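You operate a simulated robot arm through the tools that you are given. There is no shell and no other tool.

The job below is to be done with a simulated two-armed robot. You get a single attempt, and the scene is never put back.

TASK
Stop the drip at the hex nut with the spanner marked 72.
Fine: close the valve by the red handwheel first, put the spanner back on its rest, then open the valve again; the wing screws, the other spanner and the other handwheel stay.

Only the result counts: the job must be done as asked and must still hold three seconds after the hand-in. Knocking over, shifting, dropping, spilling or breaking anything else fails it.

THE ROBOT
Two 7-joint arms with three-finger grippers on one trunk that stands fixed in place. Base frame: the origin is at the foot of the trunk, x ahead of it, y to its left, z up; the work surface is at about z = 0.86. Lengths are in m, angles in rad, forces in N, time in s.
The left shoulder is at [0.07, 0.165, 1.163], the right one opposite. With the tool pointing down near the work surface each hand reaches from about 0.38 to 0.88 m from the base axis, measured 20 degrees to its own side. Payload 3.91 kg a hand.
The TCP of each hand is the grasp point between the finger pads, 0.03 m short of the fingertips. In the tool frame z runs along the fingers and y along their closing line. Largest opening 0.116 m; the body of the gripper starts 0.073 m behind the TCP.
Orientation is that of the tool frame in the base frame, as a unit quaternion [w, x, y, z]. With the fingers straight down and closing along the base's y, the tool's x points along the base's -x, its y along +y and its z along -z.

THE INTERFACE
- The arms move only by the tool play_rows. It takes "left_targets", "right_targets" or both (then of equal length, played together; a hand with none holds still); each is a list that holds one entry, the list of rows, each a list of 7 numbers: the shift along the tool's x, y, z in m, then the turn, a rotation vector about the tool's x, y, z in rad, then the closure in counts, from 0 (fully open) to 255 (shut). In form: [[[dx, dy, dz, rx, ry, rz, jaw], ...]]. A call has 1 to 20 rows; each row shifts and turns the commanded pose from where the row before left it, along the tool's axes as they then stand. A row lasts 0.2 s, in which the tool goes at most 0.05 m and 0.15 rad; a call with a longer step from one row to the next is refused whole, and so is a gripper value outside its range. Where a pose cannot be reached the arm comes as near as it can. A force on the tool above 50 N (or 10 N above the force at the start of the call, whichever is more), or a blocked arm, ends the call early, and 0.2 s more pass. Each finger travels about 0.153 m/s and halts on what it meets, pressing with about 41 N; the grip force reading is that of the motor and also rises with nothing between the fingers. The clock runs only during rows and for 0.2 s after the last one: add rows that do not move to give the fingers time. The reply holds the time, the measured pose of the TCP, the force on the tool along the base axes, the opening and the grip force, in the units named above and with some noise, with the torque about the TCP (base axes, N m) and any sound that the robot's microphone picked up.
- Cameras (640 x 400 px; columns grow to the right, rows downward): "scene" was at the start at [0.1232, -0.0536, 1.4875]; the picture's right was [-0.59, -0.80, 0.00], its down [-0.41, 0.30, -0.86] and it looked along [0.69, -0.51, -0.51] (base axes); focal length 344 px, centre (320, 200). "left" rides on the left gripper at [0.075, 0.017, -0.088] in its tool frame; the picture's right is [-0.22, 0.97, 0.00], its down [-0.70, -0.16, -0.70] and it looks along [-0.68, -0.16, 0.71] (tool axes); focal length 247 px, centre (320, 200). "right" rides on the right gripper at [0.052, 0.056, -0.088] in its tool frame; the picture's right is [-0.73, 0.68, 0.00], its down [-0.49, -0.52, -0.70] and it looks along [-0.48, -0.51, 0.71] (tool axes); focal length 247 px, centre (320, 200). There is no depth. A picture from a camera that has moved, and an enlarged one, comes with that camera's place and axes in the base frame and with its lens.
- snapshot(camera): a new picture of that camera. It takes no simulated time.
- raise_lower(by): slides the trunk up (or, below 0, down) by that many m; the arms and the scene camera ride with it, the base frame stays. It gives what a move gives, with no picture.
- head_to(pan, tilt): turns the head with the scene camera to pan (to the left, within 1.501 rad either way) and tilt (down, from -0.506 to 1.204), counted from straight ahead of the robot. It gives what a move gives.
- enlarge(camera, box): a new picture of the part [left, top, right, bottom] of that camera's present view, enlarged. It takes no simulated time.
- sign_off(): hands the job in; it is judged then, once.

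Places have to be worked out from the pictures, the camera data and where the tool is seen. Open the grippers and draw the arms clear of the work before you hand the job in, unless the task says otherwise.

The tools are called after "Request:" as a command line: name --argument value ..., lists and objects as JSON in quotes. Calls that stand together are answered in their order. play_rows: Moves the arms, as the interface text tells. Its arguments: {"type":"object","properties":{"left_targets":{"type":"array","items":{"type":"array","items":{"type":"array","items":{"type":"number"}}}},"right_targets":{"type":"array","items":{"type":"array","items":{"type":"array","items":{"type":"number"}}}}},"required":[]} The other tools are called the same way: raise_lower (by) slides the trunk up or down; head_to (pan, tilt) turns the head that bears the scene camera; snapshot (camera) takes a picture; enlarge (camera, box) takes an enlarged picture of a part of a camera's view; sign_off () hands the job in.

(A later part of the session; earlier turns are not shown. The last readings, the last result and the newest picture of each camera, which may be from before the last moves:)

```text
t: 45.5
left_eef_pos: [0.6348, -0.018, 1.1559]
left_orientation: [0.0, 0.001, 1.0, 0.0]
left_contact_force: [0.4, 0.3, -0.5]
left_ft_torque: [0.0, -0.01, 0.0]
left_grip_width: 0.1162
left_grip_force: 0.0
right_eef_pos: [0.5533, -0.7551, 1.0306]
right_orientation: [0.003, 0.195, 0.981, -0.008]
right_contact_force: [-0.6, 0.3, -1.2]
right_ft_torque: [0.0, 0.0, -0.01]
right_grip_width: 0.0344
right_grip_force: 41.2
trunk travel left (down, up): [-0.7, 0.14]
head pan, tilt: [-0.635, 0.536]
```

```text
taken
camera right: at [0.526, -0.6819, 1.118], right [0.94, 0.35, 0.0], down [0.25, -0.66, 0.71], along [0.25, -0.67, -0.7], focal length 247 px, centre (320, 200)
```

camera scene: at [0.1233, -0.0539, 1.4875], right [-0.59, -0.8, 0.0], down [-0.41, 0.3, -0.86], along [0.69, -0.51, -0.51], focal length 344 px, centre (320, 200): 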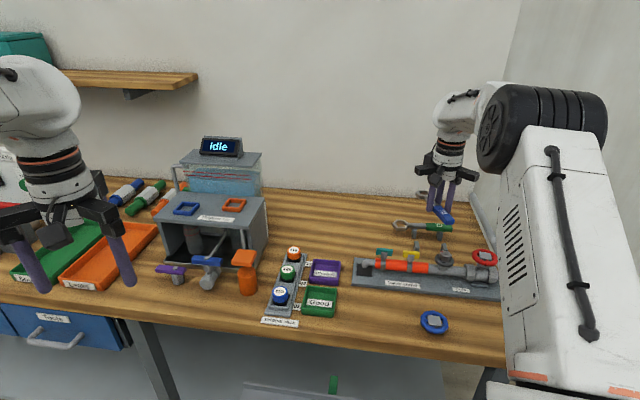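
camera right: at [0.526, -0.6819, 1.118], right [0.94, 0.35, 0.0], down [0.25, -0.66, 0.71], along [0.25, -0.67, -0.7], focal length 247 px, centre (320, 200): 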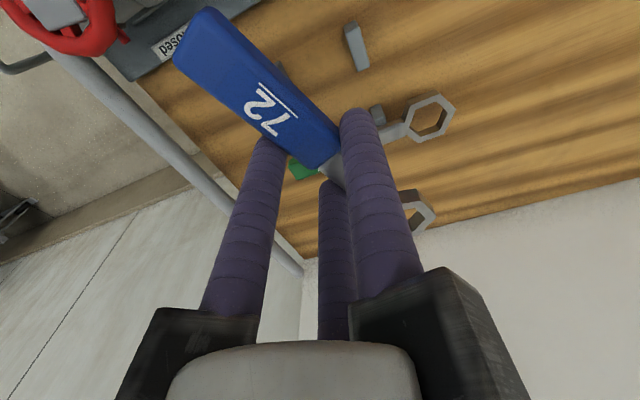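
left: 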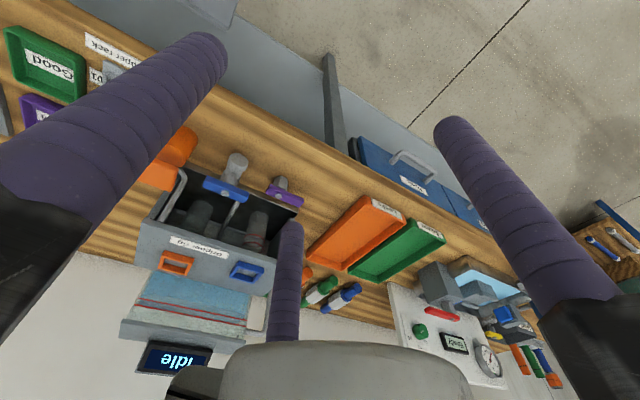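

The spanner stayed fixed in the hand through the turn. I now carry it over to the nut at this height.

Request:
play_rows --right_targets '[[[0.0369, 0.0062, -0.0004, 0, 0, 0, 255], [0.0369, 0.0062, -0.0004, 0, 0, 0, 255], [0.0369, 0.0062, -0.0004, 0, 0, 0, 255], [0.0369, 0.0062, -0.0004, 0, 0, 0, 255], [0.0369, 0.0062, -0.0004, 0, 0, 0, 255], [0, 0, 0, 0, 0, 0, 255], [0, 0, 0, 0, 0, 0, 255]]]'

Request:
enlarge --camera "scene" --box '[390, 190, 518, 270]'

Request:
snapshot --camera "right"

```text
t: 47.1
left_eef_pos: [0.6333, -0.0187, 1.1573]
left_orientation: [0.0, 0.001, 1.0, -0.001]
left_contact_force: [0.3, -0.6, 0.2]
left_ft_torque: [0.02, -0.03, 0.03]
left_grip_width: 0.1162
left_grip_force: 0.0
right_eef_pos: [0.3947, -0.656, 1.0338]
right_orientation: [0.003, 0.195, 0.981, -0.008]
right_contact_force: [-0.8, 0.1, -1.1]
right_ft_torque: [0.0, 0.01, 0.01]
right_grip_width: 0.0348
right_grip_force: 41.2
trunk travel left (down, up): [-0.7, 0.14]
head pan, tilt: [-0.635, 0.536]
```

```text
5.00 times, centred on (454, 230) of scene
camera zoom: at [0.123, -0.0537, 1.4875], right [-0.59, -0.8, 0.0], down [-0.41, 0.3, -0.86], along [0.69, -0.51, -0.51], focal length 1719 px, centre (-350, 50)
```

zoom: 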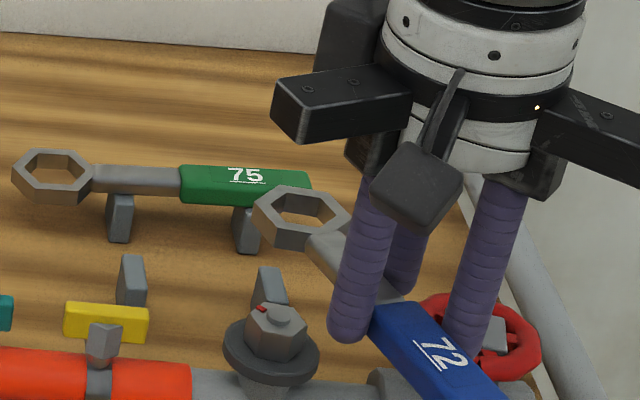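

```text
taken
camera right: at [0.3676, -0.5821, 1.1202], right [0.94, 0.35, 0.0], down [0.25, -0.66, 0.71], along [0.25, -0.67, -0.7], focal length 247 px, centre (320, 200)
```

right: 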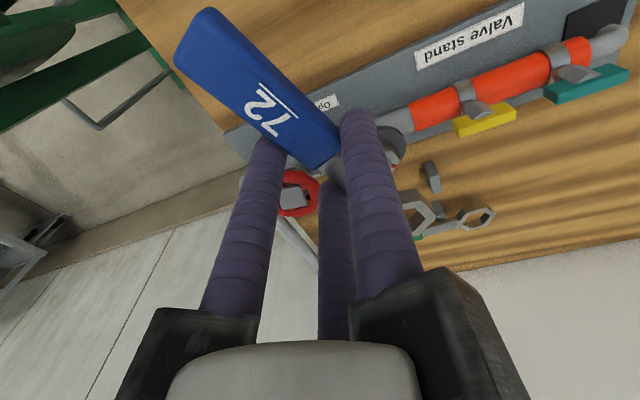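

I zoom in to measure the head's position over the nut.

Request:
enlarge --camera "scene" --box '[430, 220, 478, 268]'

Request:
enlarge --camera "right" --box '[304, 100, 464, 240]'

```text
8.33 times, centred on (454, 244) of scene
camera zoom: at [0.123, -0.0537, 1.4875], right [-0.59, -0.8, 0.0], down [-0.41, 0.3, -0.86], along [0.69, -0.51, -0.51], focal length 2864 px, centre (-797, -167)
```

zoom: 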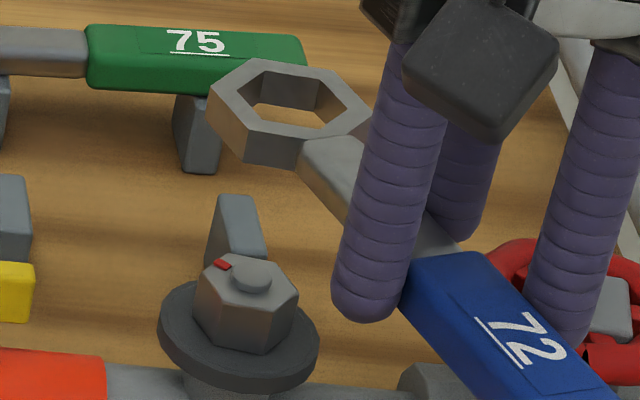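

```text
2.86 times, centred on (384, 170) of right
camera zoom: at [0.3676, -0.5821, 1.1202], right [0.94, 0.35, 0.0], down [0.25, -0.66, 0.71], along [0.25, -0.67, -0.7], focal length 706 px, centre (137, 286)
```

zoom: 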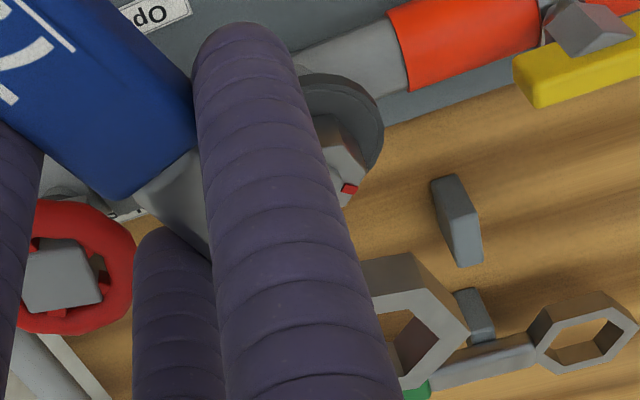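

The scene view puts the head within about 2 mm of the nut's axis. I lower until the ring is just above the stud, correcting slightly, and measure again there where parallax is small.

Request:
play_rows --right_targets '[[[0.0002, -0.0007, 0.02, 0, 0, 0, 255], [0.0002, -0.0006, 0.02, 0, 0, 0, 255], [0, 0, 0, 0, 0, 0, 255], [0, 0, 0, 0, 0, 0, 255]]]'

Request:
enlarge --camera "scene" --box '[430, 225, 478, 273]'

Request:
enlarge --camera "right" --box '[304, 100, 464, 240]'

```text
t: 48.1
left_eef_pos: [0.636, -0.0188, 1.1569]
left_orientation: [0.0, 0.001, 1.0, 0.0]
left_contact_force: [-0.3, 0.3, 0.1]
left_ft_torque: [-0.01, 0.01, -0.02]
left_grip_width: 0.116
left_grip_force: 0.1
right_eef_pos: [0.3955, -0.6589, 0.9938]
right_orientation: [0.002, 0.195, 0.981, -0.008]
right_contact_force: [0.1, 0.5, -0.7]
right_ft_torque: [-0.01, 0.0, 0.02]
right_grip_width: 0.0347
right_grip_force: 40.7
trunk travel left (down, up): [-0.7, 0.14]
head pan, tilt: [-0.635, 0.536]
```

```text
8.33 times, centred on (454, 249) of scene
camera zoom: at [0.1235, -0.0541, 1.4875], right [-0.59, -0.8, 0.0], down [-0.41, 0.3, -0.86], along [0.69, -0.51, -0.51], focal length 2864 px, centre (-797, -208)
```

zoom: 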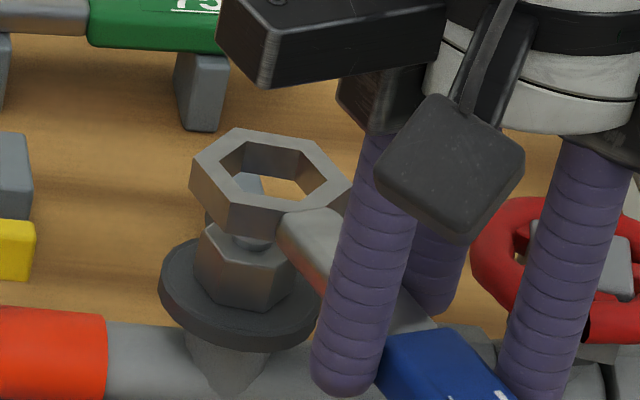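

```text
2.86 times, centred on (384, 170) of right
camera zoom: at [0.367, -0.5848, 1.0797], right [0.94, 0.35, 0.0], down [0.25, -0.66, 0.71], along [0.25, -0.67, -0.7], focal length 706 px, centre (137, 286)
```

zoom: 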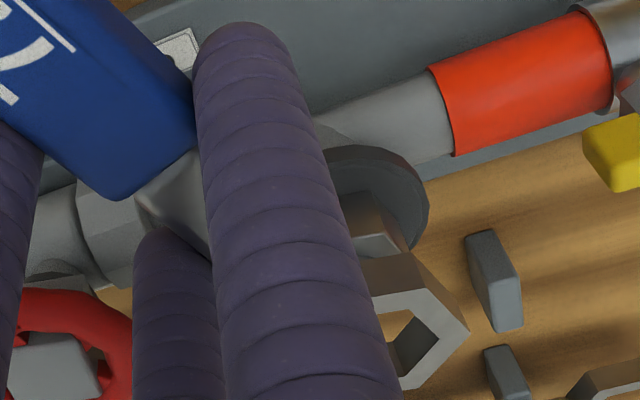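

The scene view now gives a head centre of (0.4636, -0.6827) against the nut at (0.4642, -0.6824). I cross-check with a strong zoom in the hand's view, where the nut's edge shows beside the ring.

Request:
enlarge --camera "right" --box '[384, 150, 448, 240]'

Request:
enlarge --camera "scene" --box '[440, 235, 464, 265]'

```text
4.44 times, centred on (416, 195) of right
camera zoom: at [0.367, -0.5848, 1.0797], right [0.94, 0.35, 0.0], down [0.25, -0.66, 0.71], along [0.25, -0.67, -0.7], focal length 1098 px, centre (-107, 222)
```

zoom: 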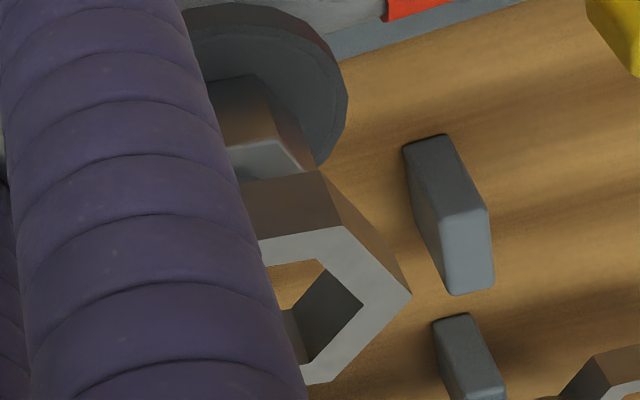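

```text
13.33 times, centred on (452, 250) of scene
camera zoom: at [0.1235, -0.0541, 1.4875], right [-0.59, -0.8, 0.0], down [-0.41, 0.3, -0.86], along [0.69, -0.51, -0.51], focal length 4583 px, centre (-1440, -467)
```

zoom: 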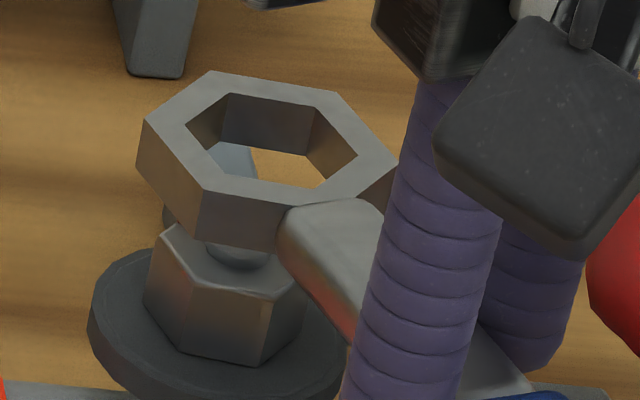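

Both cameras agree that the head needs about +2.3 mm in x, and the ring is about 1.5° counter-clockwise of the nut. I correct both and lower to just above the nut's top face.

Request:
play_rows --right_targets '[[[-0.0021, 0.0031, 0, 0.0002, 0.0003, 0.026, 255], [0, 0, 0, 0, 0, 0, 255], [0.0001, 0.0001, 0.009, 0, 0, 0, 255], [0, 0, 0, 0, 0, 0, 255], [0, 0, 0, 0, 0, 0, 255]]]'

Request:
enlarge --camera "scene" --box '[440, 235, 464, 265]'

Request:
enlarge --camera "right" --box '[384, 150, 448, 240]'

```text
t: 49.3
left_eef_pos: [0.6322, -0.018, 1.1566]
left_orientation: [0.001, 0.001, 1.0, 0.0]
left_contact_force: [-0.4, -0.1, 0.5]
left_ft_torque: [-0.01, 0.01, 0.01]
left_grip_width: 0.1159
left_grip_force: 0.1
right_eef_pos: [0.3972, -0.656, 0.985]
right_orientation: [0.003, 0.208, 0.978, -0.008]
right_contact_force: [-0.1, -0.2, -1.2]
right_ft_torque: [-0.01, 0.0, -0.04]
right_grip_width: 0.0344
right_grip_force: 40.6
trunk travel left (down, up): [-0.7, 0.14]
head pan, tilt: [-0.635, 0.536]
```

```text
13.33 times, centred on (452, 250) of scene
camera zoom: at [0.1231, -0.0538, 1.4875], right [-0.59, -0.8, 0.0], down [-0.41, 0.3, -0.86], along [0.69, -0.51, -0.51], focal length 4583 px, centre (-1440, -467)
```

zoom: 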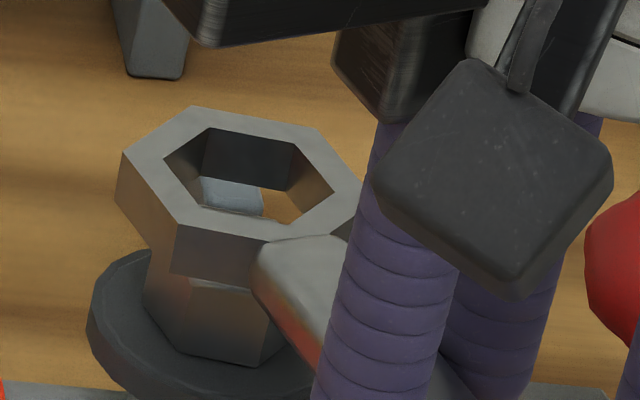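

```text
4.44 times, centred on (416, 195) of right
camera zoom: at [0.3718, -0.5819, 1.0704], right [0.95, 0.32, 0.0], down [0.23, -0.66, 0.71], along [0.23, -0.67, -0.7], focal length 1098 px, centre (-107, 222)
```

zoom: 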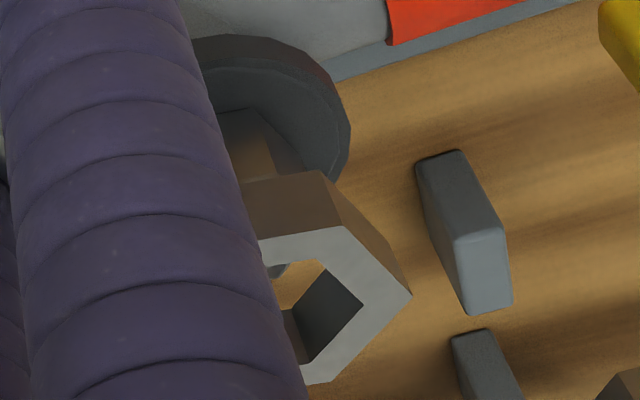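

The ring is now centred over the nut within about half a millimetre in the scene view. I lower slowly in 1.5 mm steps and watch the force for contact.

Request:
play_rows --right_targets '[[[0, 0, 0.0015, 0, 0, 0, 255], [0, 0, 0.0015, 0, 0, 0, 255], [0, 0, 0.0015, 0, 0, 0, 255], [0, 0, 0.0015, 0, 0, 0, 255], [0, 0, 0, 0, 0, 0, 255]]]'

Request:
enlarge --camera "scene" --box '[440, 235, 464, 265]'

```text
t: 50.5
left_eef_pos: [0.6319, -0.0171, 1.1572]
left_orientation: [0.001, 0.001, 1.0, -0.001]
left_contact_force: [-0.6, 0.9, -0.3]
left_ft_torque: [0.0, 0.03, 0.01]
left_grip_width: 0.116
left_grip_force: 0.1
right_eef_pos: [0.3974, -0.6546, 0.9801]
right_orientation: [0.006, 0.209, 0.978, -0.009]
right_contact_force: [1.8, -7.2, 18.2]
right_ft_torque: [-0.56, -1.52, -0.39]
right_grip_width: 0.0344
right_grip_force: 41.0
trunk travel left (down, up): [-0.7, 0.14]
head pan, tilt: [-0.635, 0.536]
```

```text
13.33 times, centred on (452, 250) of scene
camera zoom: at [0.1217, -0.0524, 1.4879], right [-0.59, -0.8, 0.0], down [-0.41, 0.3, -0.86], along [0.69, -0.51, -0.51], focal length 4583 px, centre (-1440, -467)
```

zoom: 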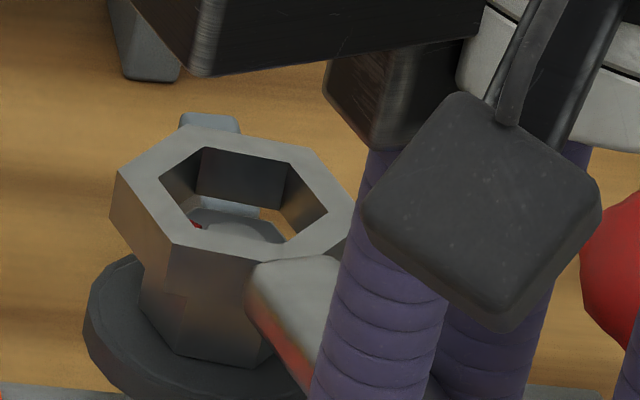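

The ring touches the nut at z ≈ 0.980: the torque puts the contact on the nut's far corner (about 34° direction), so the ring must move a little that way. I lift 3 mm, shift 1 mm towards that corner and press lightly again.

Request:
play_rows --right_targets '[[[0, 0, -0.003, 0, 0, 0, 255], [-0.0005, 0.0009, 0, 0, 0, 0, 255], [0, 0, 0.0015, 0, 0, 0, 255], [0, 0, 0.0015, 0, 0, 0, 255], [0, 0, 0, 0, 0, 0, 255]]]'

Request:
enlarge --camera "scene" --box '[440, 235, 464, 265]'

```text
t: 51.7
left_eef_pos: [0.6352, -0.0186, 1.157]
left_orientation: [0.001, 0.001, 1.0, 0.0]
left_contact_force: [-0.2, -0.4, -0.2]
left_ft_torque: [0.03, 0.0, 0.0]
left_grip_width: 0.1159
left_grip_force: 0.0
right_eef_pos: [0.395, -0.6541, 0.9764]
right_orientation: [0.003, 0.207, 0.978, -0.008]
right_contact_force: [-2.8, 1.4, -2.0]
right_ft_torque: [0.06, 0.11, -0.03]
right_grip_width: 0.0346
right_grip_force: 40.7
trunk travel left (down, up): [-0.7, 0.14]
head pan, tilt: [-0.635, 0.536]
```

```text
13.33 times, centred on (452, 250) of scene
camera zoom: at [0.1229, -0.0536, 1.4875], right [-0.59, -0.8, 0.0], down [-0.41, 0.3, -0.86], along [0.69, -0.51, -0.51], focal length 4583 px, centre (-1440, -467)
```

zoom: 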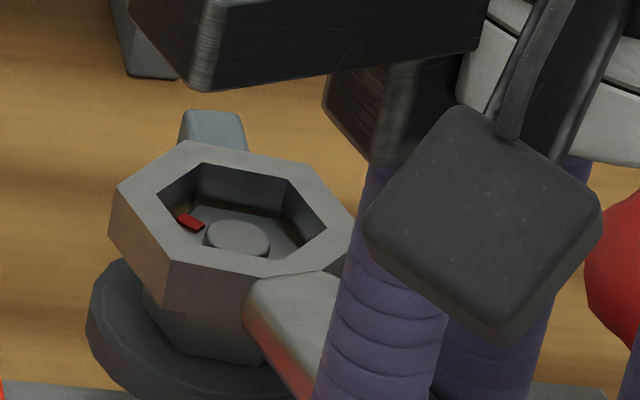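

It slipped on: the nut's top with its red mark now shows inside the ring and the force has gone. I lower further so the ring engages well.

Request:
play_rows --right_targets '[[[0, 0, 0.002, 0, 0, 0, 255], [0, 0, 0.002, 0, 0, 0, 255], [0, 0, 0.002, 0, 0, 0, 255], [0, 0, 0.002, 0, 0, 0, 255], [0, 0, 0, 0, 0, 0, 255]]]'

Request:
enlarge --camera "scene" --box '[430, 225, 478, 273]'

Request:
snapshot --camera "right"

```text
t: 52.9
left_eef_pos: [0.6338, -0.0186, 1.1569]
left_orientation: [0.001, 0.0, 1.0, 0.0]
left_contact_force: [-1.2, -0.5, 0.6]
left_ft_torque: [0.0, 0.0, -0.01]
left_grip_width: 0.1159
left_grip_force: 0.0
right_eef_pos: [0.3965, -0.6548, 0.969]
right_orientation: [0.004, 0.208, 0.978, -0.007]
right_contact_force: [-7.7, 4.0, 2.5]
right_ft_torque: [0.01, -0.04, 0.12]
right_grip_width: 0.0347
right_grip_force: 40.8
trunk travel left (down, up): [-0.7, 0.14]
head pan, tilt: [-0.635, 0.536]
```

```text
8.33 times, centred on (454, 249) of scene
camera zoom: at [0.1217, -0.0526, 1.4877], right [-0.59, -0.8, 0.0], down [-0.41, 0.3, -0.86], along [0.69, -0.51, -0.51], focal length 2864 px, centre (-797, -208)
```

zoom: 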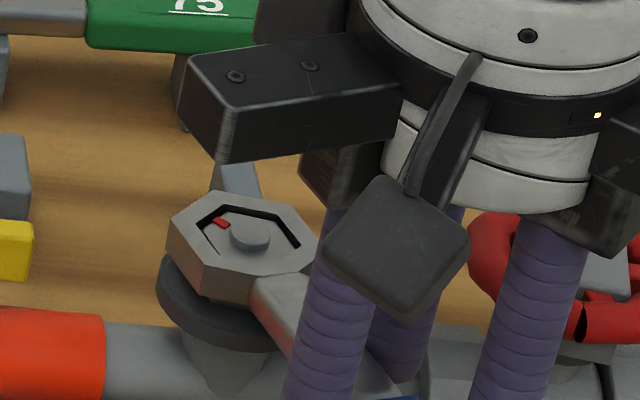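

```text
taken
camera right: at [0.3707, -0.5806, 1.0561], right [0.95, 0.32, 0.0], down [0.23, -0.66, 0.71], along [0.23, -0.67, -0.7], focal length 247 px, centre (320, 200)
```

right: 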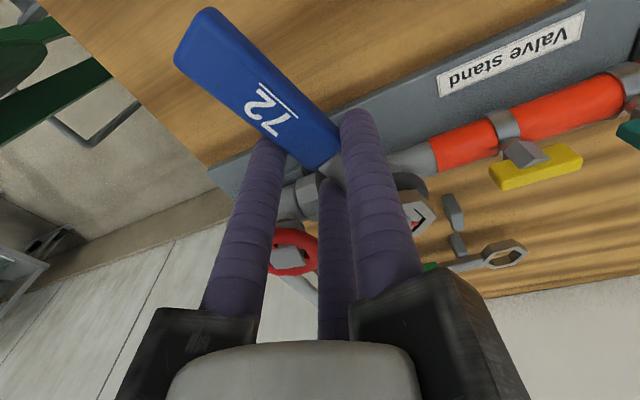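

The ring is fully on the nut. I relax the small radial push by 1 mm and start turning clockwise about the nut's axis, in small arc steps.

Request:
play_rows --right_targets '[[[0.001, 0, 0, 0, 0, 0, 255], [5e-05, 0.00366, 0, 0, 0, 0.05, 255], [5e-05, 0.00366, 0, 0, 0, 0.05, 255], [5e-05, 0.00366, 0, 0, 0, 0.05, 255], [5e-05, 0.00366, 0, 0, 0, 0.05, 255], [0, 0, 0, 0, 0, 0, 255]]]'

Request:
enlarge --camera "scene" --box '[430, 225, 478, 273]'

```text
t: 54.3
left_eef_pos: [0.6327, -0.0182, 1.1577]
left_orientation: [0.0, 0.001, 1.0, 0.0]
left_contact_force: [-0.3, 0.4, -0.5]
left_ft_torque: [0.0, 0.01, -0.02]
left_grip_width: 0.116
left_grip_force: 0.0
right_eef_pos: [0.4022, -0.6407, 0.9685]
right_orientation: [0.005, 0.305, 0.952, -0.007]
right_contact_force: [-4.2, 3.8, 0.1]
right_ft_torque: [0.04, 0.06, 0.02]
right_grip_width: 0.0346
right_grip_force: 40.7
trunk travel left (down, up): [-0.7, 0.14]
head pan, tilt: [-0.635, 0.536]
```

```text
8.33 times, centred on (454, 249) of scene
camera zoom: at [0.1222, -0.0531, 1.4876], right [-0.59, -0.8, 0.0], down [-0.41, 0.3, -0.86], along [0.69, -0.51, -0.51], focal length 2864 px, centre (-797, -208)
```

zoom: 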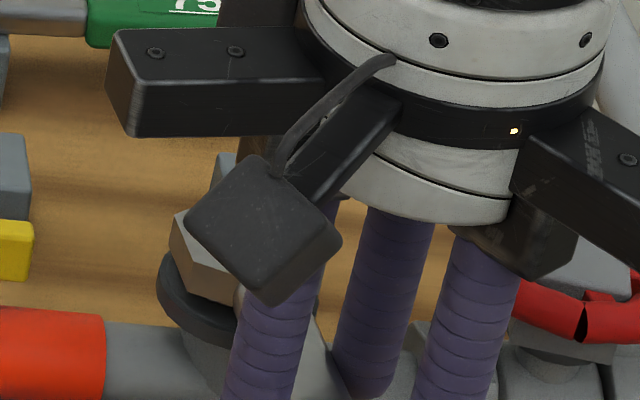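

Turning goes easily so far with only a slight radial push. I continue clockwise.

Request:
play_rows --right_targets '[[[0.0007, 0.00366, 0, 0, 0, 0.05, 255], [5e-05, 0.00366, 0, 0, 0, 0.05, 255], [5e-05, 0.00366, 0, 0, 0, 0.05, 255], [5e-05, 0.00366, 0, 0, 0, 0.05, 255], [5e-05, 0.00366, 0, 0, 0, 0.05, 255], [5e-05, 0.00366, 0, 0, 0, 0.05, 255], [0, 0, 0, 0, 0, 0, 255]]]'

Request:
snapshot --camera "right"

Request:
snapshot --camera "scene"

```text
t: 55.9
left_eef_pos: [0.6336, -0.0191, 1.1578]
left_orientation: [0.0, 0.002, 1.0, 0.0]
left_contact_force: [-0.1, -0.3, 1.0]
left_ft_torque: [-0.01, 0.01, 0.03]
left_grip_width: 0.1157
left_grip_force: 0.1
right_eef_pos: [0.4177, -0.6246, 0.9684]
right_orientation: [0.005, 0.444, 0.896, -0.006]
right_contact_force: [-4.6, -3.5, -2.5]
right_ft_torque: [0.01, 0.2, -0.43]
right_grip_width: 0.0341
right_grip_force: 41.0
trunk travel left (down, up): [-0.7, 0.14]
head pan, tilt: [-0.635, 0.536]
```

```text
taken
camera right: at [0.4298, -0.548, 1.0549], right [0.99, -0.17, 0.01], down [-0.12, -0.69, 0.71], along [-0.12, -0.7, -0.7], focal length 247 px, centre (320, 200)
```

right: 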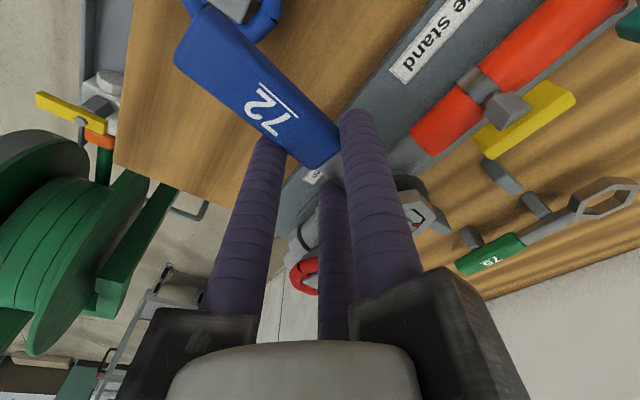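

```text
taken
camera scene: at [0.1224, -0.0548, 1.4876], right [-0.59, -0.8, 0.0], down [-0.41, 0.3, -0.86], along [0.69, -0.51, -0.51], focal length 344 px, centre (320, 200)
```

scene: 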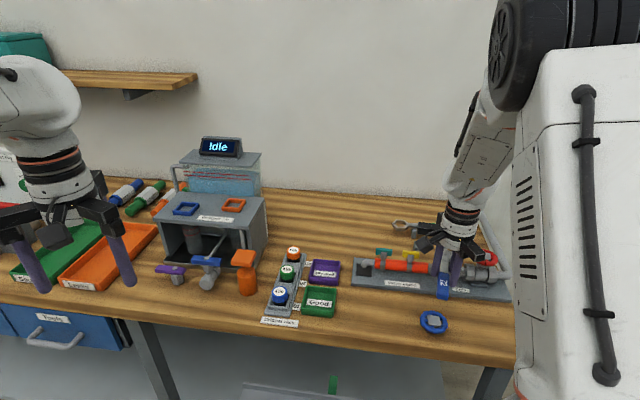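

The readings amount to a pure side push at the nut with almost no turning resistance yet. I zoom in to see whether the nut's red mark turns with the ring.

Request:
enlarge --camera "right" --box '[384, 170, 464, 260]'

Request:
enlarge --camera "scene" --box '[420, 220, 500, 310]'

```text
4.44 times, centred on (424, 215) of right
camera zoom: at [0.4298, -0.548, 1.0549], right [0.99, -0.17, 0.01], down [-0.12, -0.69, 0.71], along [-0.12, -0.7, -0.7], focal length 1098 px, centre (-142, 133)
```

zoom: 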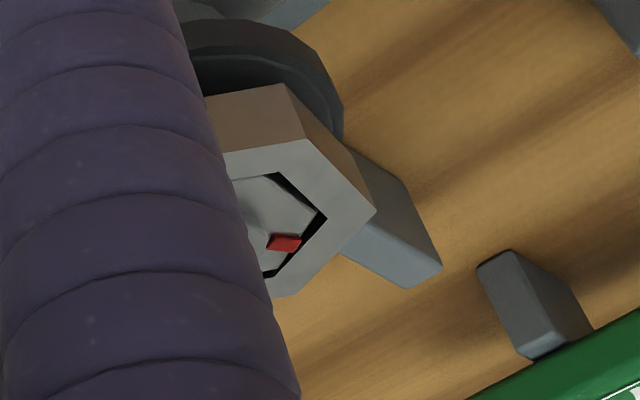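

```text
4.44 times, centred on (460, 265) of scene
camera zoom: at [0.1224, -0.0548, 1.4876], right [-0.59, -0.8, 0.0], down [-0.41, 0.3, -0.86], along [0.69, -0.51, -0.51], focal length 1528 px, centre (-302, -89)
```

zoom: 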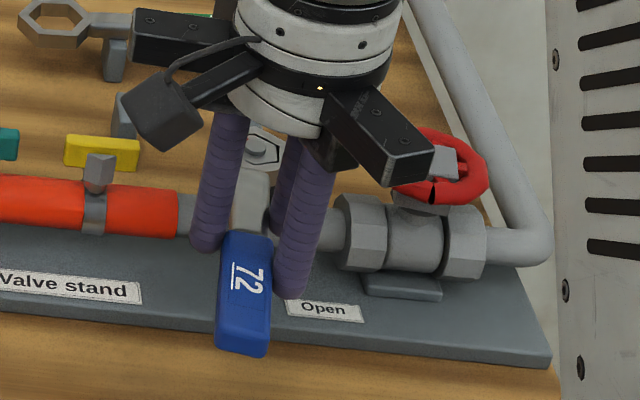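

The red mark has moved along with the ring, so the nut is turning. I relieve the side push and keep turning clockwise.

Request:
play_rows --right_targets '[[[0, -0.0013, 0, 0, 0, 0, 255], [5e-05, 0.00355, 0, 0, 0, 0.05, 255], [5e-05, 0.00355, 0, 0, 0, 0.05, 255], [5e-05, 0.00355, 0, 0, 0, 0.05, 255], [5e-05, 0.00355, 0, 0, 0, 0.05, 255], [5e-05, 0.00355, 0, 0, 0, 0.05, 255], [5e-05, 0.00355, 0, 0, 0, 0.05, 255], [0, 0, 0, 0, 0, 0, 255]]]'

Request:
enlarge --camera "right" --box '[364, 150, 464, 260]'

Request:
enlarge --camera "scene" --box '[410, 220, 490, 310]'

```text
t: 57.7
left_eef_pos: [0.6355, -0.0188, 1.1557]
left_orientation: [-0.001, 0.001, 1.0, 0.0]
left_contact_force: [0.0, -0.7, -0.4]
left_ft_torque: [0.0, 0.0, 0.02]
left_grip_width: 0.1159
left_grip_force: 0.0
right_eef_pos: [0.4343, -0.6142, 0.968]
right_orientation: [0.007, 0.572, 0.82, -0.006]
right_contact_force: [8.5, -4.2, 2.9]
right_ft_torque: [-0.48, -0.35, 0.53]
right_grip_width: 0.0345
right_grip_force: 41.3
trunk travel left (down, up): [-0.7, 0.14]
head pan, tilt: [-0.635, 0.536]
```

```text
3.64 times, centred on (414, 205) of right
camera zoom: at [0.4695, -0.5444, 1.0546], right [0.89, -0.45, 0.01], down [-0.33, -0.63, 0.71], along [-0.31, -0.64, -0.7], focal length 898 px, centre (-22, 182)
```

zoom: 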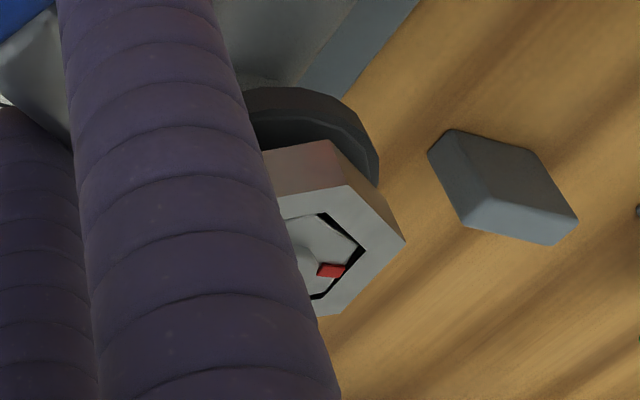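

```text
4.44 times, centred on (450, 265) of scene
camera zoom: at [0.1244, -0.0538, 1.4874], right [-0.59, -0.8, 0.0], down [-0.41, 0.3, -0.86], along [0.69, -0.51, -0.51], focal length 1528 px, centre (-258, -89)
```

zoom: 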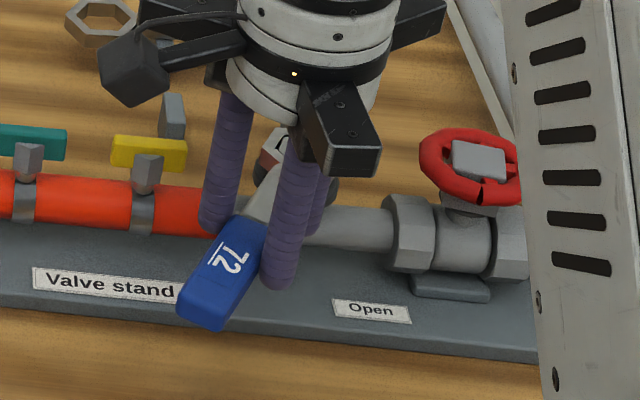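

The nut has turned about 45° with no real resistance yet; handle now points at about 107°. I correct the small side push and go on, still clear of the yellow wing screw.

Request:
play_rows --right_targets '[[[-0.001, 0.0009, 0, 0, 0, 0, 255], [0.0001, 0.00366, 0, 0, 0, 0.05, 255], [0.0001, 0.00366, 0, 0, 0, 0.05, 255], [0.0001, 0.00366, 0, 0, 0, 0.05, 255], [0.0001, 0.00366, 0, 0, 0, 0.05, 255], [0, 0, 0, 0, 0, 0, 255]]]'

Request:
enlarge --camera "right" --box '[364, 150, 464, 260]'

Request:
enlarge --camera "scene" --box '[400, 220, 480, 310]'

```text
t: 59.1
left_eef_pos: [0.6344, -0.0186, 1.1563]
left_orientation: [0.0, 0.001, 1.0, 0.0]
left_contact_force: [-0.3, 0.4, 0.0]
left_ft_torque: [0.05, 0.01, 0.02]
left_grip_width: 0.1161
left_grip_force: 0.1
right_eef_pos: [0.4494, -0.6105, 0.9662]
right_orientation: [0.005, 0.651, 0.759, -0.005]
right_contact_force: [-0.2, -2.0, -0.1]
right_ft_torque: [-0.57, -0.06, 0.75]
right_grip_width: 0.0345
right_grip_force: 40.7
trunk travel left (down, up): [-0.7, 0.14]
head pan, tilt: [-0.635, 0.536]
```

```text
3.64 times, centred on (414, 205) of right
camera zoom: at [0.4965, -0.5487, 1.054], right [0.78, -0.62, 0.01], down [-0.44, -0.55, 0.71], along [-0.43, -0.56, -0.71], focal length 898 px, centre (-22, 182)
```

zoom: 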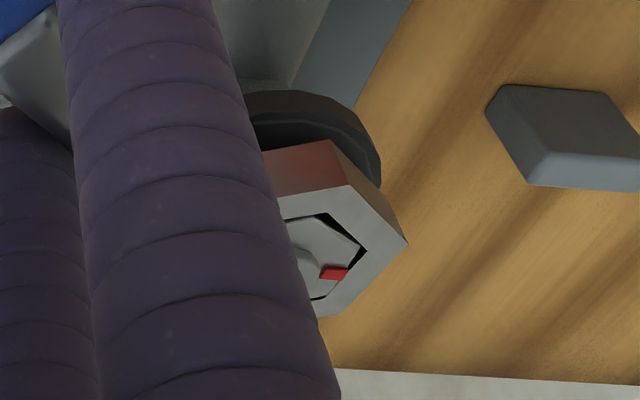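

```text
4.44 times, centred on (440, 265) of scene
camera zoom: at [0.123, -0.054, 1.4875], right [-0.59, -0.8, 0.0], down [-0.41, 0.3, -0.86], along [0.69, -0.51, -0.51], focal length 1528 px, centre (-213, -89)
```

zoom: 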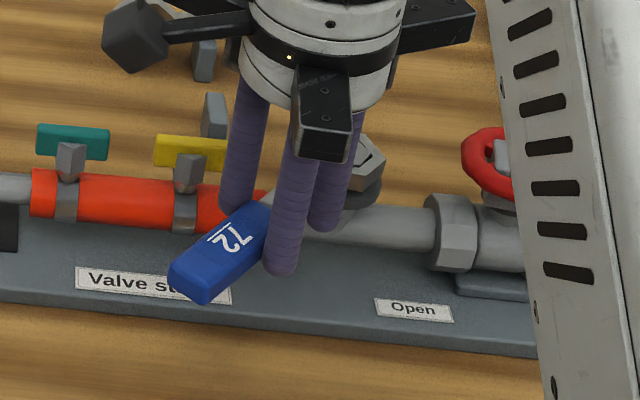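

A turning resistance of about 0.8 N·m has now appeared, so the nut is beginning to tighten. I continue in small steps.

Request:
play_rows --right_targets '[[[0.0001, 0.0022, 0, 0, 0, 0.03, 255], [0.0001, 0.0022, 0, 0, 0, 0.03, 255], [0.0001, 0.0022, 0, 0, 0, 0.03, 255], [0, 0, 0, 0, 0, 0, 255]]]'

Request:
enlarge --camera "right" --box '[364, 150, 464, 260]'

```text
t: 60.1
left_eef_pos: [0.6334, -0.0186, 1.1569]
left_orientation: [0.0, 0.001, 1.0, -0.001]
left_contact_force: [0.6, 0.0, -0.3]
left_ft_torque: [-0.01, 0.0, 0.01]
left_grip_width: 0.1158
left_grip_force: 0.0
right_eef_pos: [0.4558, -0.609, 0.9673]
right_orientation: [0.004, 0.685, 0.728, -0.005]
right_contact_force: [-8.0, 1.5, -5.7]
right_ft_torque: [-0.2, 0.24, 1.64]
right_grip_width: 0.0347
right_grip_force: 41.2
trunk travel left (down, up): [-0.7, 0.14]
head pan, tilt: [-0.635, 0.536]
```

```text
3.64 times, centred on (414, 205) of right
camera zoom: at [0.5075, -0.5524, 1.054], right [0.73, -0.69, 0.01], down [-0.49, -0.51, 0.71], along [-0.48, -0.52, -0.71], focal length 898 px, centre (-22, 182)
```

zoom: 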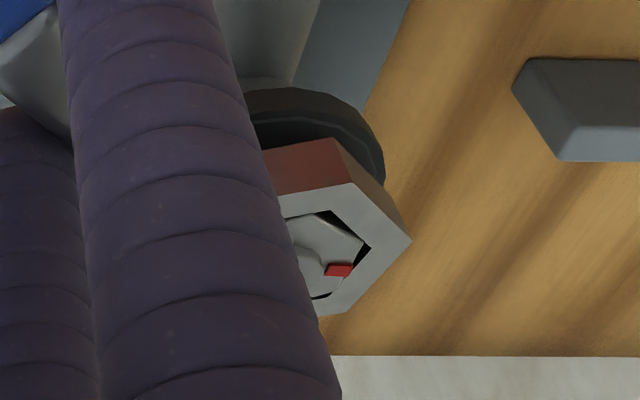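

Torque has risen to about 2.2 N·m. I take one more small step to see whether the nut still gives or has reached its end.

Request:
play_rows --right_targets '[[[0.0001, 0.0022, 0, 0, 0, 0.03, 255], [0.0001, 0.0022, 0, 0, 0, 0.03, 255], [0, 0, 0, 0, 0, 0, 255], [0, 0, 0, 0, 0, 0, 255]]]'

Request:
enlarge --camera "right" --box '[364, 150, 464, 260]'

Request:
enlarge --camera "scene" --box '[400, 220, 480, 310]'

```text
t: 61.1
left_eef_pos: [0.6324, -0.0189, 1.1578]
left_orientation: [0.001, 0.001, 1.0, 0.0]
left_contact_force: [0.0, -0.5, -0.5]
left_ft_torque: [0.0, 0.01, 0.02]
left_grip_width: 0.1161
left_grip_force: 0.0
right_eef_pos: [0.458, -0.6081, 0.9667]
right_orientation: [0.005, 0.707, 0.707, -0.003]
right_contact_force: [-18.7, 3.5, -11.6]
right_ft_torque: [-0.01, 0.46, 1.78]
right_grip_width: 0.0352
right_grip_force: 40.4
trunk travel left (down, up): [-0.7, 0.14]
head pan, tilt: [-0.635, 0.536]
```

```text
3.64 times, centred on (414, 205) of right
camera zoom: at [0.5138, -0.5556, 1.0542], right [0.68, -0.73, 0.01], down [-0.52, -0.48, 0.71], along [-0.51, -0.49, -0.71], focal length 898 px, centre (-22, 182)
```

zoom: 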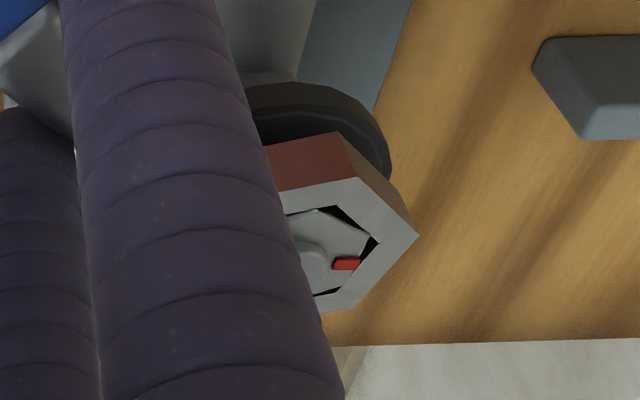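

```text
4.44 times, centred on (440, 265) of scene
camera zoom: at [0.121, -0.0544, 1.4876], right [-0.59, -0.8, 0.0], down [-0.41, 0.3, -0.86], along [0.69, -0.51, -0.51], focal length 1528 px, centre (-213, -89)
```

zoom: 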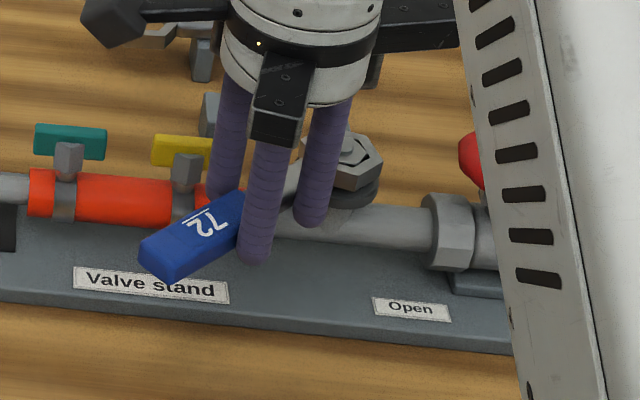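

Torque is now about 3.1 N·m and rises steadily with almost no more travel, so the nut is at its tight end after roughly 55–60°. I ease back about 11° to unload the ring without turning the nut back.

Request:
play_rows --right_targets '[[[-0.0003, -0.00365, 0, 0, 0, -0.05, 255], [-0.0003, -0.00365, 0, 0, 0, -0.05, 255], [-0.0003, -0.00365, 0, 0, 0, -0.05, 255], [-0.0003, -0.00365, 0, 0, 0, -0.05, 255], [0, 0, 0, 0, 0, 0, 255]]]'

Request:
enlarge --camera "right" --box '[364, 150, 464, 260]'

Request:
enlarge --camera "scene" --box '[430, 225, 478, 273]'

```text
t: 62.3
left_eef_pos: [0.6335, -0.0182, 1.1575]
left_orientation: [0.0, 0.001, 1.0, 0.0]
left_contact_force: [-0.3, -0.2, 0.3]
left_ft_torque: [0.03, 0.01, 0.01]
left_grip_width: 0.116
left_grip_force: 0.0
right_eef_pos: [0.447, -0.6102, 0.9706]
right_orientation: [0.009, 0.631, 0.775, -0.006]
right_contact_force: [-8.1, 4.5, 0.5]
right_ft_torque: [-0.02, 0.18, -0.4]
right_grip_width: 0.0345
right_grip_force: 41.3
trunk travel left (down, up): [-0.7, 0.14]
head pan, tilt: [-0.635, 0.536]
```

```text
3.64 times, centred on (414, 205) of right
camera zoom: at [0.4902, -0.5469, 1.0569], right [0.82, -0.58, 0.02], down [-0.42, -0.57, 0.71], along [-0.4, -0.58, -0.71], focal length 898 px, centre (-22, 182)
```

zoom: 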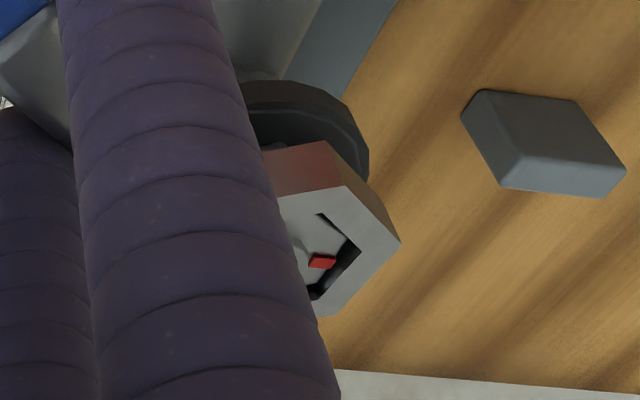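

```text
8.33 times, centred on (454, 249) of scene
camera zoom: at [0.1221, -0.0526, 1.4879], right [-0.59, -0.8, 0.0], down [-0.41, 0.3, -0.86], along [0.69, -0.51, -0.51], focal length 2864 px, centre (-797, -208)
```

zoom: 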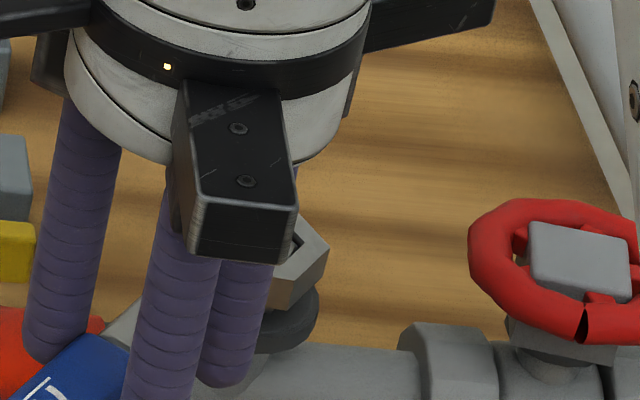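

The ring is unloaded, with some side push left. I relax that and lift straight up off the nut in small steps.

Request:
play_rows --right_targets '[[[0.0012, -0.0013, 0, 0, 0, 0, 255], [0, 0, 0, 0, 0, 0, 255], [-0.0001, 0, -0.004, 0, 0, 0, 255], [-0.0001, 0, -0.004, 0, 0, 0, 255], [-0.0001, 0, -0.004, 0, 0, 0, 255], [-0.0001, 0, -0.004, 0, 0, 0, 255], [0, 0, 0, 0, 0, 0, 255]]]'

Request:
enlarge --camera "right" --box '[364, 150, 464, 260]'

```text
t: 63.9
left_eef_pos: [0.6358, -0.0183, 1.1559]
left_orientation: [0.0, 0.0, 1.0, 0.0]
left_contact_force: [0.3, -1.1, 1.0]
left_ft_torque: [0.02, 0.03, -0.01]
left_grip_width: 0.1159
left_grip_force: 0.0
right_eef_pos: [0.4448, -0.6098, 0.9841]
right_orientation: [0.005, 0.632, 0.775, -0.006]
right_contact_force: [0.6, -0.1, -0.7]
right_ft_torque: [0.0, 0.04, -0.01]
right_grip_width: 0.0345
right_grip_force: 40.9
trunk travel left (down, up): [-0.7, 0.14]
head pan, tilt: [-0.635, 0.536]
```

```text
3.64 times, centred on (414, 205) of right
camera zoom: at [0.4888, -0.5465, 1.0705], right [0.81, -0.58, 0.01], down [-0.42, -0.57, 0.71], along [-0.4, -0.58, -0.71], focal length 898 px, centre (-22, 182)
```

zoom: 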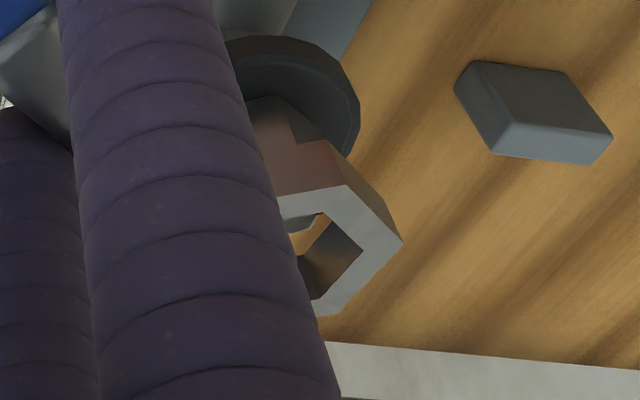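

The ring is free of the nut with no forces left. I lift to carrying height and look at the nut's mark and the empty rest.

Request:
play_rows --right_targets '[[[-0.0003, 0, -0.02, 0, 0, 0, 255], [-0.0003, 0, -0.03, 0, 0, 0, 255], [0, 0, 0, 0, 0, 0, 255]]]'

Request:
snapshot --camera "right"

Request:
enlarge --camera "scene" --box '[390, 200, 518, 290]'

```text
t: 64.7
left_eef_pos: [0.6357, -0.0191, 1.1557]
left_orientation: [0.0, 0.001, 1.0, 0.0]
left_contact_force: [0.1, 0.7, -0.2]
left_ft_torque: [0.0, 0.0, 0.01]
left_grip_width: 0.1158
left_grip_force: 0.1
right_eef_pos: [0.4452, -0.6094, 1.0333]
right_orientation: [0.005, 0.632, 0.775, -0.005]
right_contact_force: [0.0, 0.7, -1.9]
right_ft_torque: [-0.01, -0.02, 0.02]
right_grip_width: 0.0347
right_grip_force: 41.0
trunk travel left (down, up): [-0.7, 0.14]
head pan, tilt: [-0.635, 0.536]
```

```text
taken
camera right: at [0.4899, -0.5462, 1.1207], right [0.81, -0.58, 0.01], down [-0.42, -0.57, 0.71], along [-0.4, -0.58, -0.71], focal length 247 px, centre (320, 200)
```

right: 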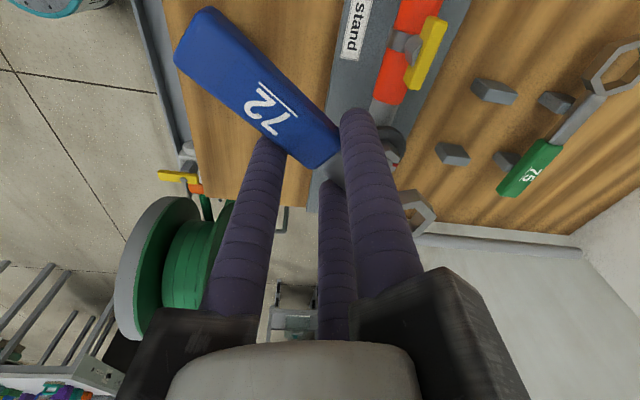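

```text
4.44 times, centred on (454, 245) of scene
camera zoom: at [0.1238, -0.0543, 1.4874], right [-0.59, -0.8, 0.0], down [-0.41, 0.3, -0.86], along [0.69, -0.51, -0.51], focal length 1528 px, centre (-276, 0)
```

zoom: 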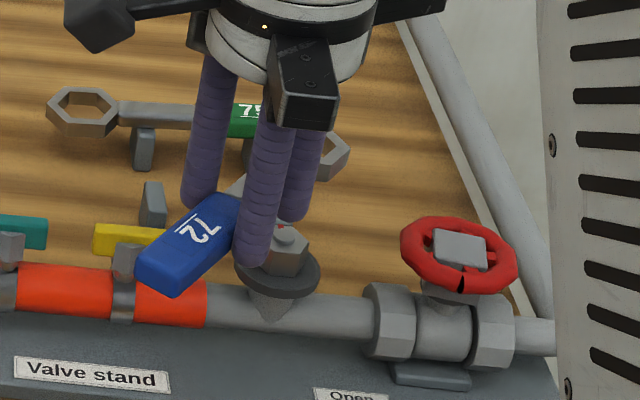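

Now I measure the spanner's present lie in the hand, since it may have slipped a little under torque, and check the nut's mark.

Request:
enlarge --camera "right" --box '[160, 0, 352, 120]'

Request:
enlarge --camera "right" --box '[304, 130, 464, 250]'

Request:
enlarge --camera "scene" --box '[440, 235, 472, 265]'

```text
3.33 times, centred on (256, 60) of right
camera zoom: at [0.4899, -0.5462, 1.1207], right [0.81, -0.58, 0.01], down [-0.42, -0.57, 0.71], along [-0.4, -0.58, -0.71], focal length 823 px, centre (533, 667)
```

zoom: 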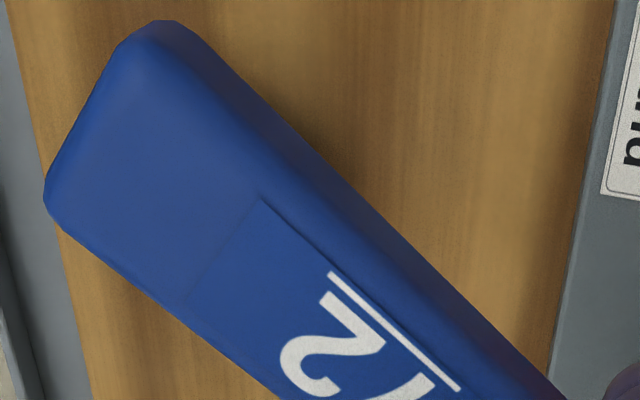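

```text
3.33 times, centred on (384, 190) of right
camera zoom: at [0.4899, -0.5462, 1.1207], right [0.81, -0.58, 0.01], down [-0.42, -0.57, 0.71], along [-0.4, -0.58, -0.71], focal length 823 px, centre (107, 233)
```

zoom: 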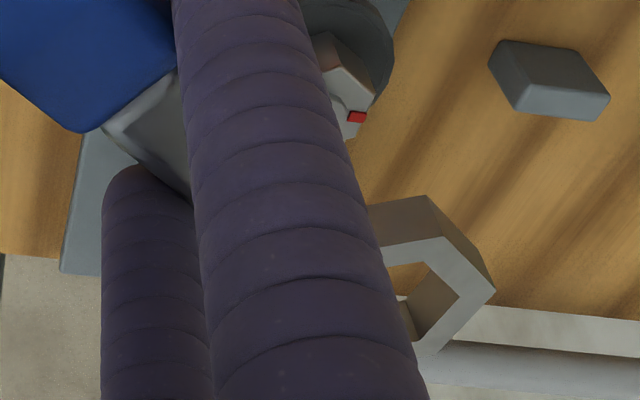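

```text
13.33 times, centred on (456, 250) of scene
camera zoom: at [0.1238, -0.0543, 1.4874], right [-0.59, -0.8, 0.0], down [-0.41, 0.3, -0.86], along [0.69, -0.51, -0.51], focal length 4583 px, centre (-1493, -467)
```

zoom: 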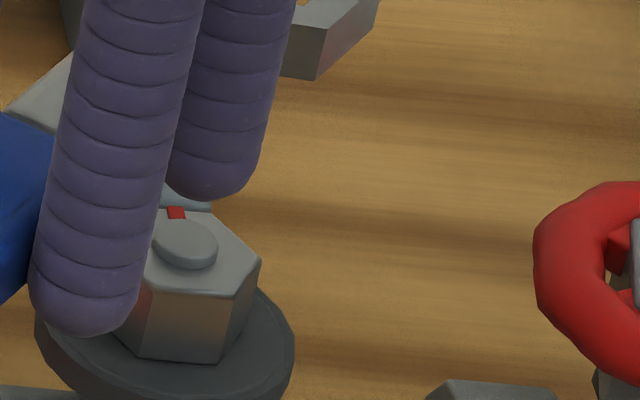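

The spanner lies in the hand exactly as before, and the nut's mark has turned about 56° clockwise. I turn the hand back (reverse of the earlier turns) to the rest's orientation at this safe height.

Request:
play_rows --right_targets '[[[0, 0, 0, 0, 0, -0.1357, 255], [0, 0, 0, 0, 0, -0.1357, 255], [0, 0, 0, 0, 0, -0.1357, 255], [0, 0, 0, 0, 0, -0.1357, 255], [0, 0, 0, 0, 0, -0.1357, 255], [0, 0, 0, 0, 0, -0.1357, 255], [0, 0, 0, 0, 0, -0.1357, 255], [0, 0, 0, -0.00133, -0.0018, -0.13806, 255], [0, 0, 0, -0.00133, -0.0018, -0.13806, 255], [0, 0, 0, -0.00133, -0.0018, -0.13806, 255], [0, 0, 0, -0.00133, -0.0018, -0.13806, 255], [0, 0, 0, -0.00133, -0.0018, -0.13806, 255], [0, 0, 0, -0.00133, -0.0018, -0.13806, 255], [0, 0, 0, -0.00133, -0.0018, -0.13806, 255], [0, 0, 0, -0.00133, -0.0018, -0.13806, 255], [0, 0, 0, -0.00133, -0.0018, -0.13806, 255], [0, 0, 0, 0, 0, 0, 255]]]'

Request:
enlarge --camera "scene" --box '[390, 200, 518, 290]'

```text
t: 68.3
left_eef_pos: [0.6341, -0.0176, 1.1564]
left_orientation: [0.001, 0.0, 1.0, 0.0]
left_contact_force: [0.4, -0.3, 0.0]
left_ft_torque: [0.0, -0.01, 0.01]
left_grip_width: 0.116
left_grip_force: 0.1
right_eef_pos: [0.4449, -0.6094, 1.0346]
right_orientation: [0.007, -0.402, 0.916, -0.004]
right_contact_force: [-0.4, 0.4, -0.3]
right_ft_torque: [-0.01, -0.03, 0.0]
right_grip_width: 0.0345
right_grip_force: 41.5
trunk travel left (down, up): [-0.7, 0.14]
head pan, tilt: [-0.635, 0.536]
```

```text
4.44 times, centred on (454, 245) of scene
camera zoom: at [0.1232, -0.0538, 1.4875], right [-0.59, -0.8, 0.0], down [-0.41, 0.3, -0.86], along [0.69, -0.51, -0.51], focal length 1528 px, centre (-276, 0)
```

zoom: 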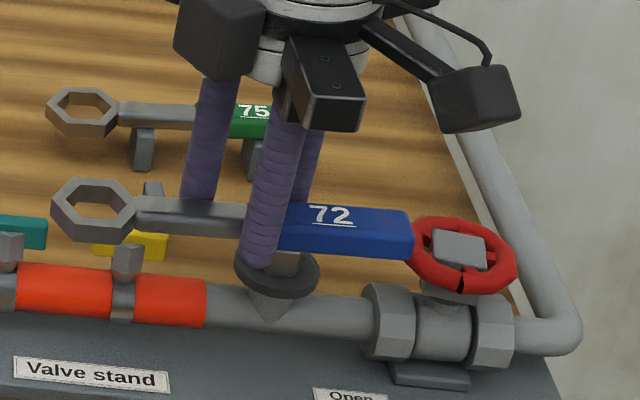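

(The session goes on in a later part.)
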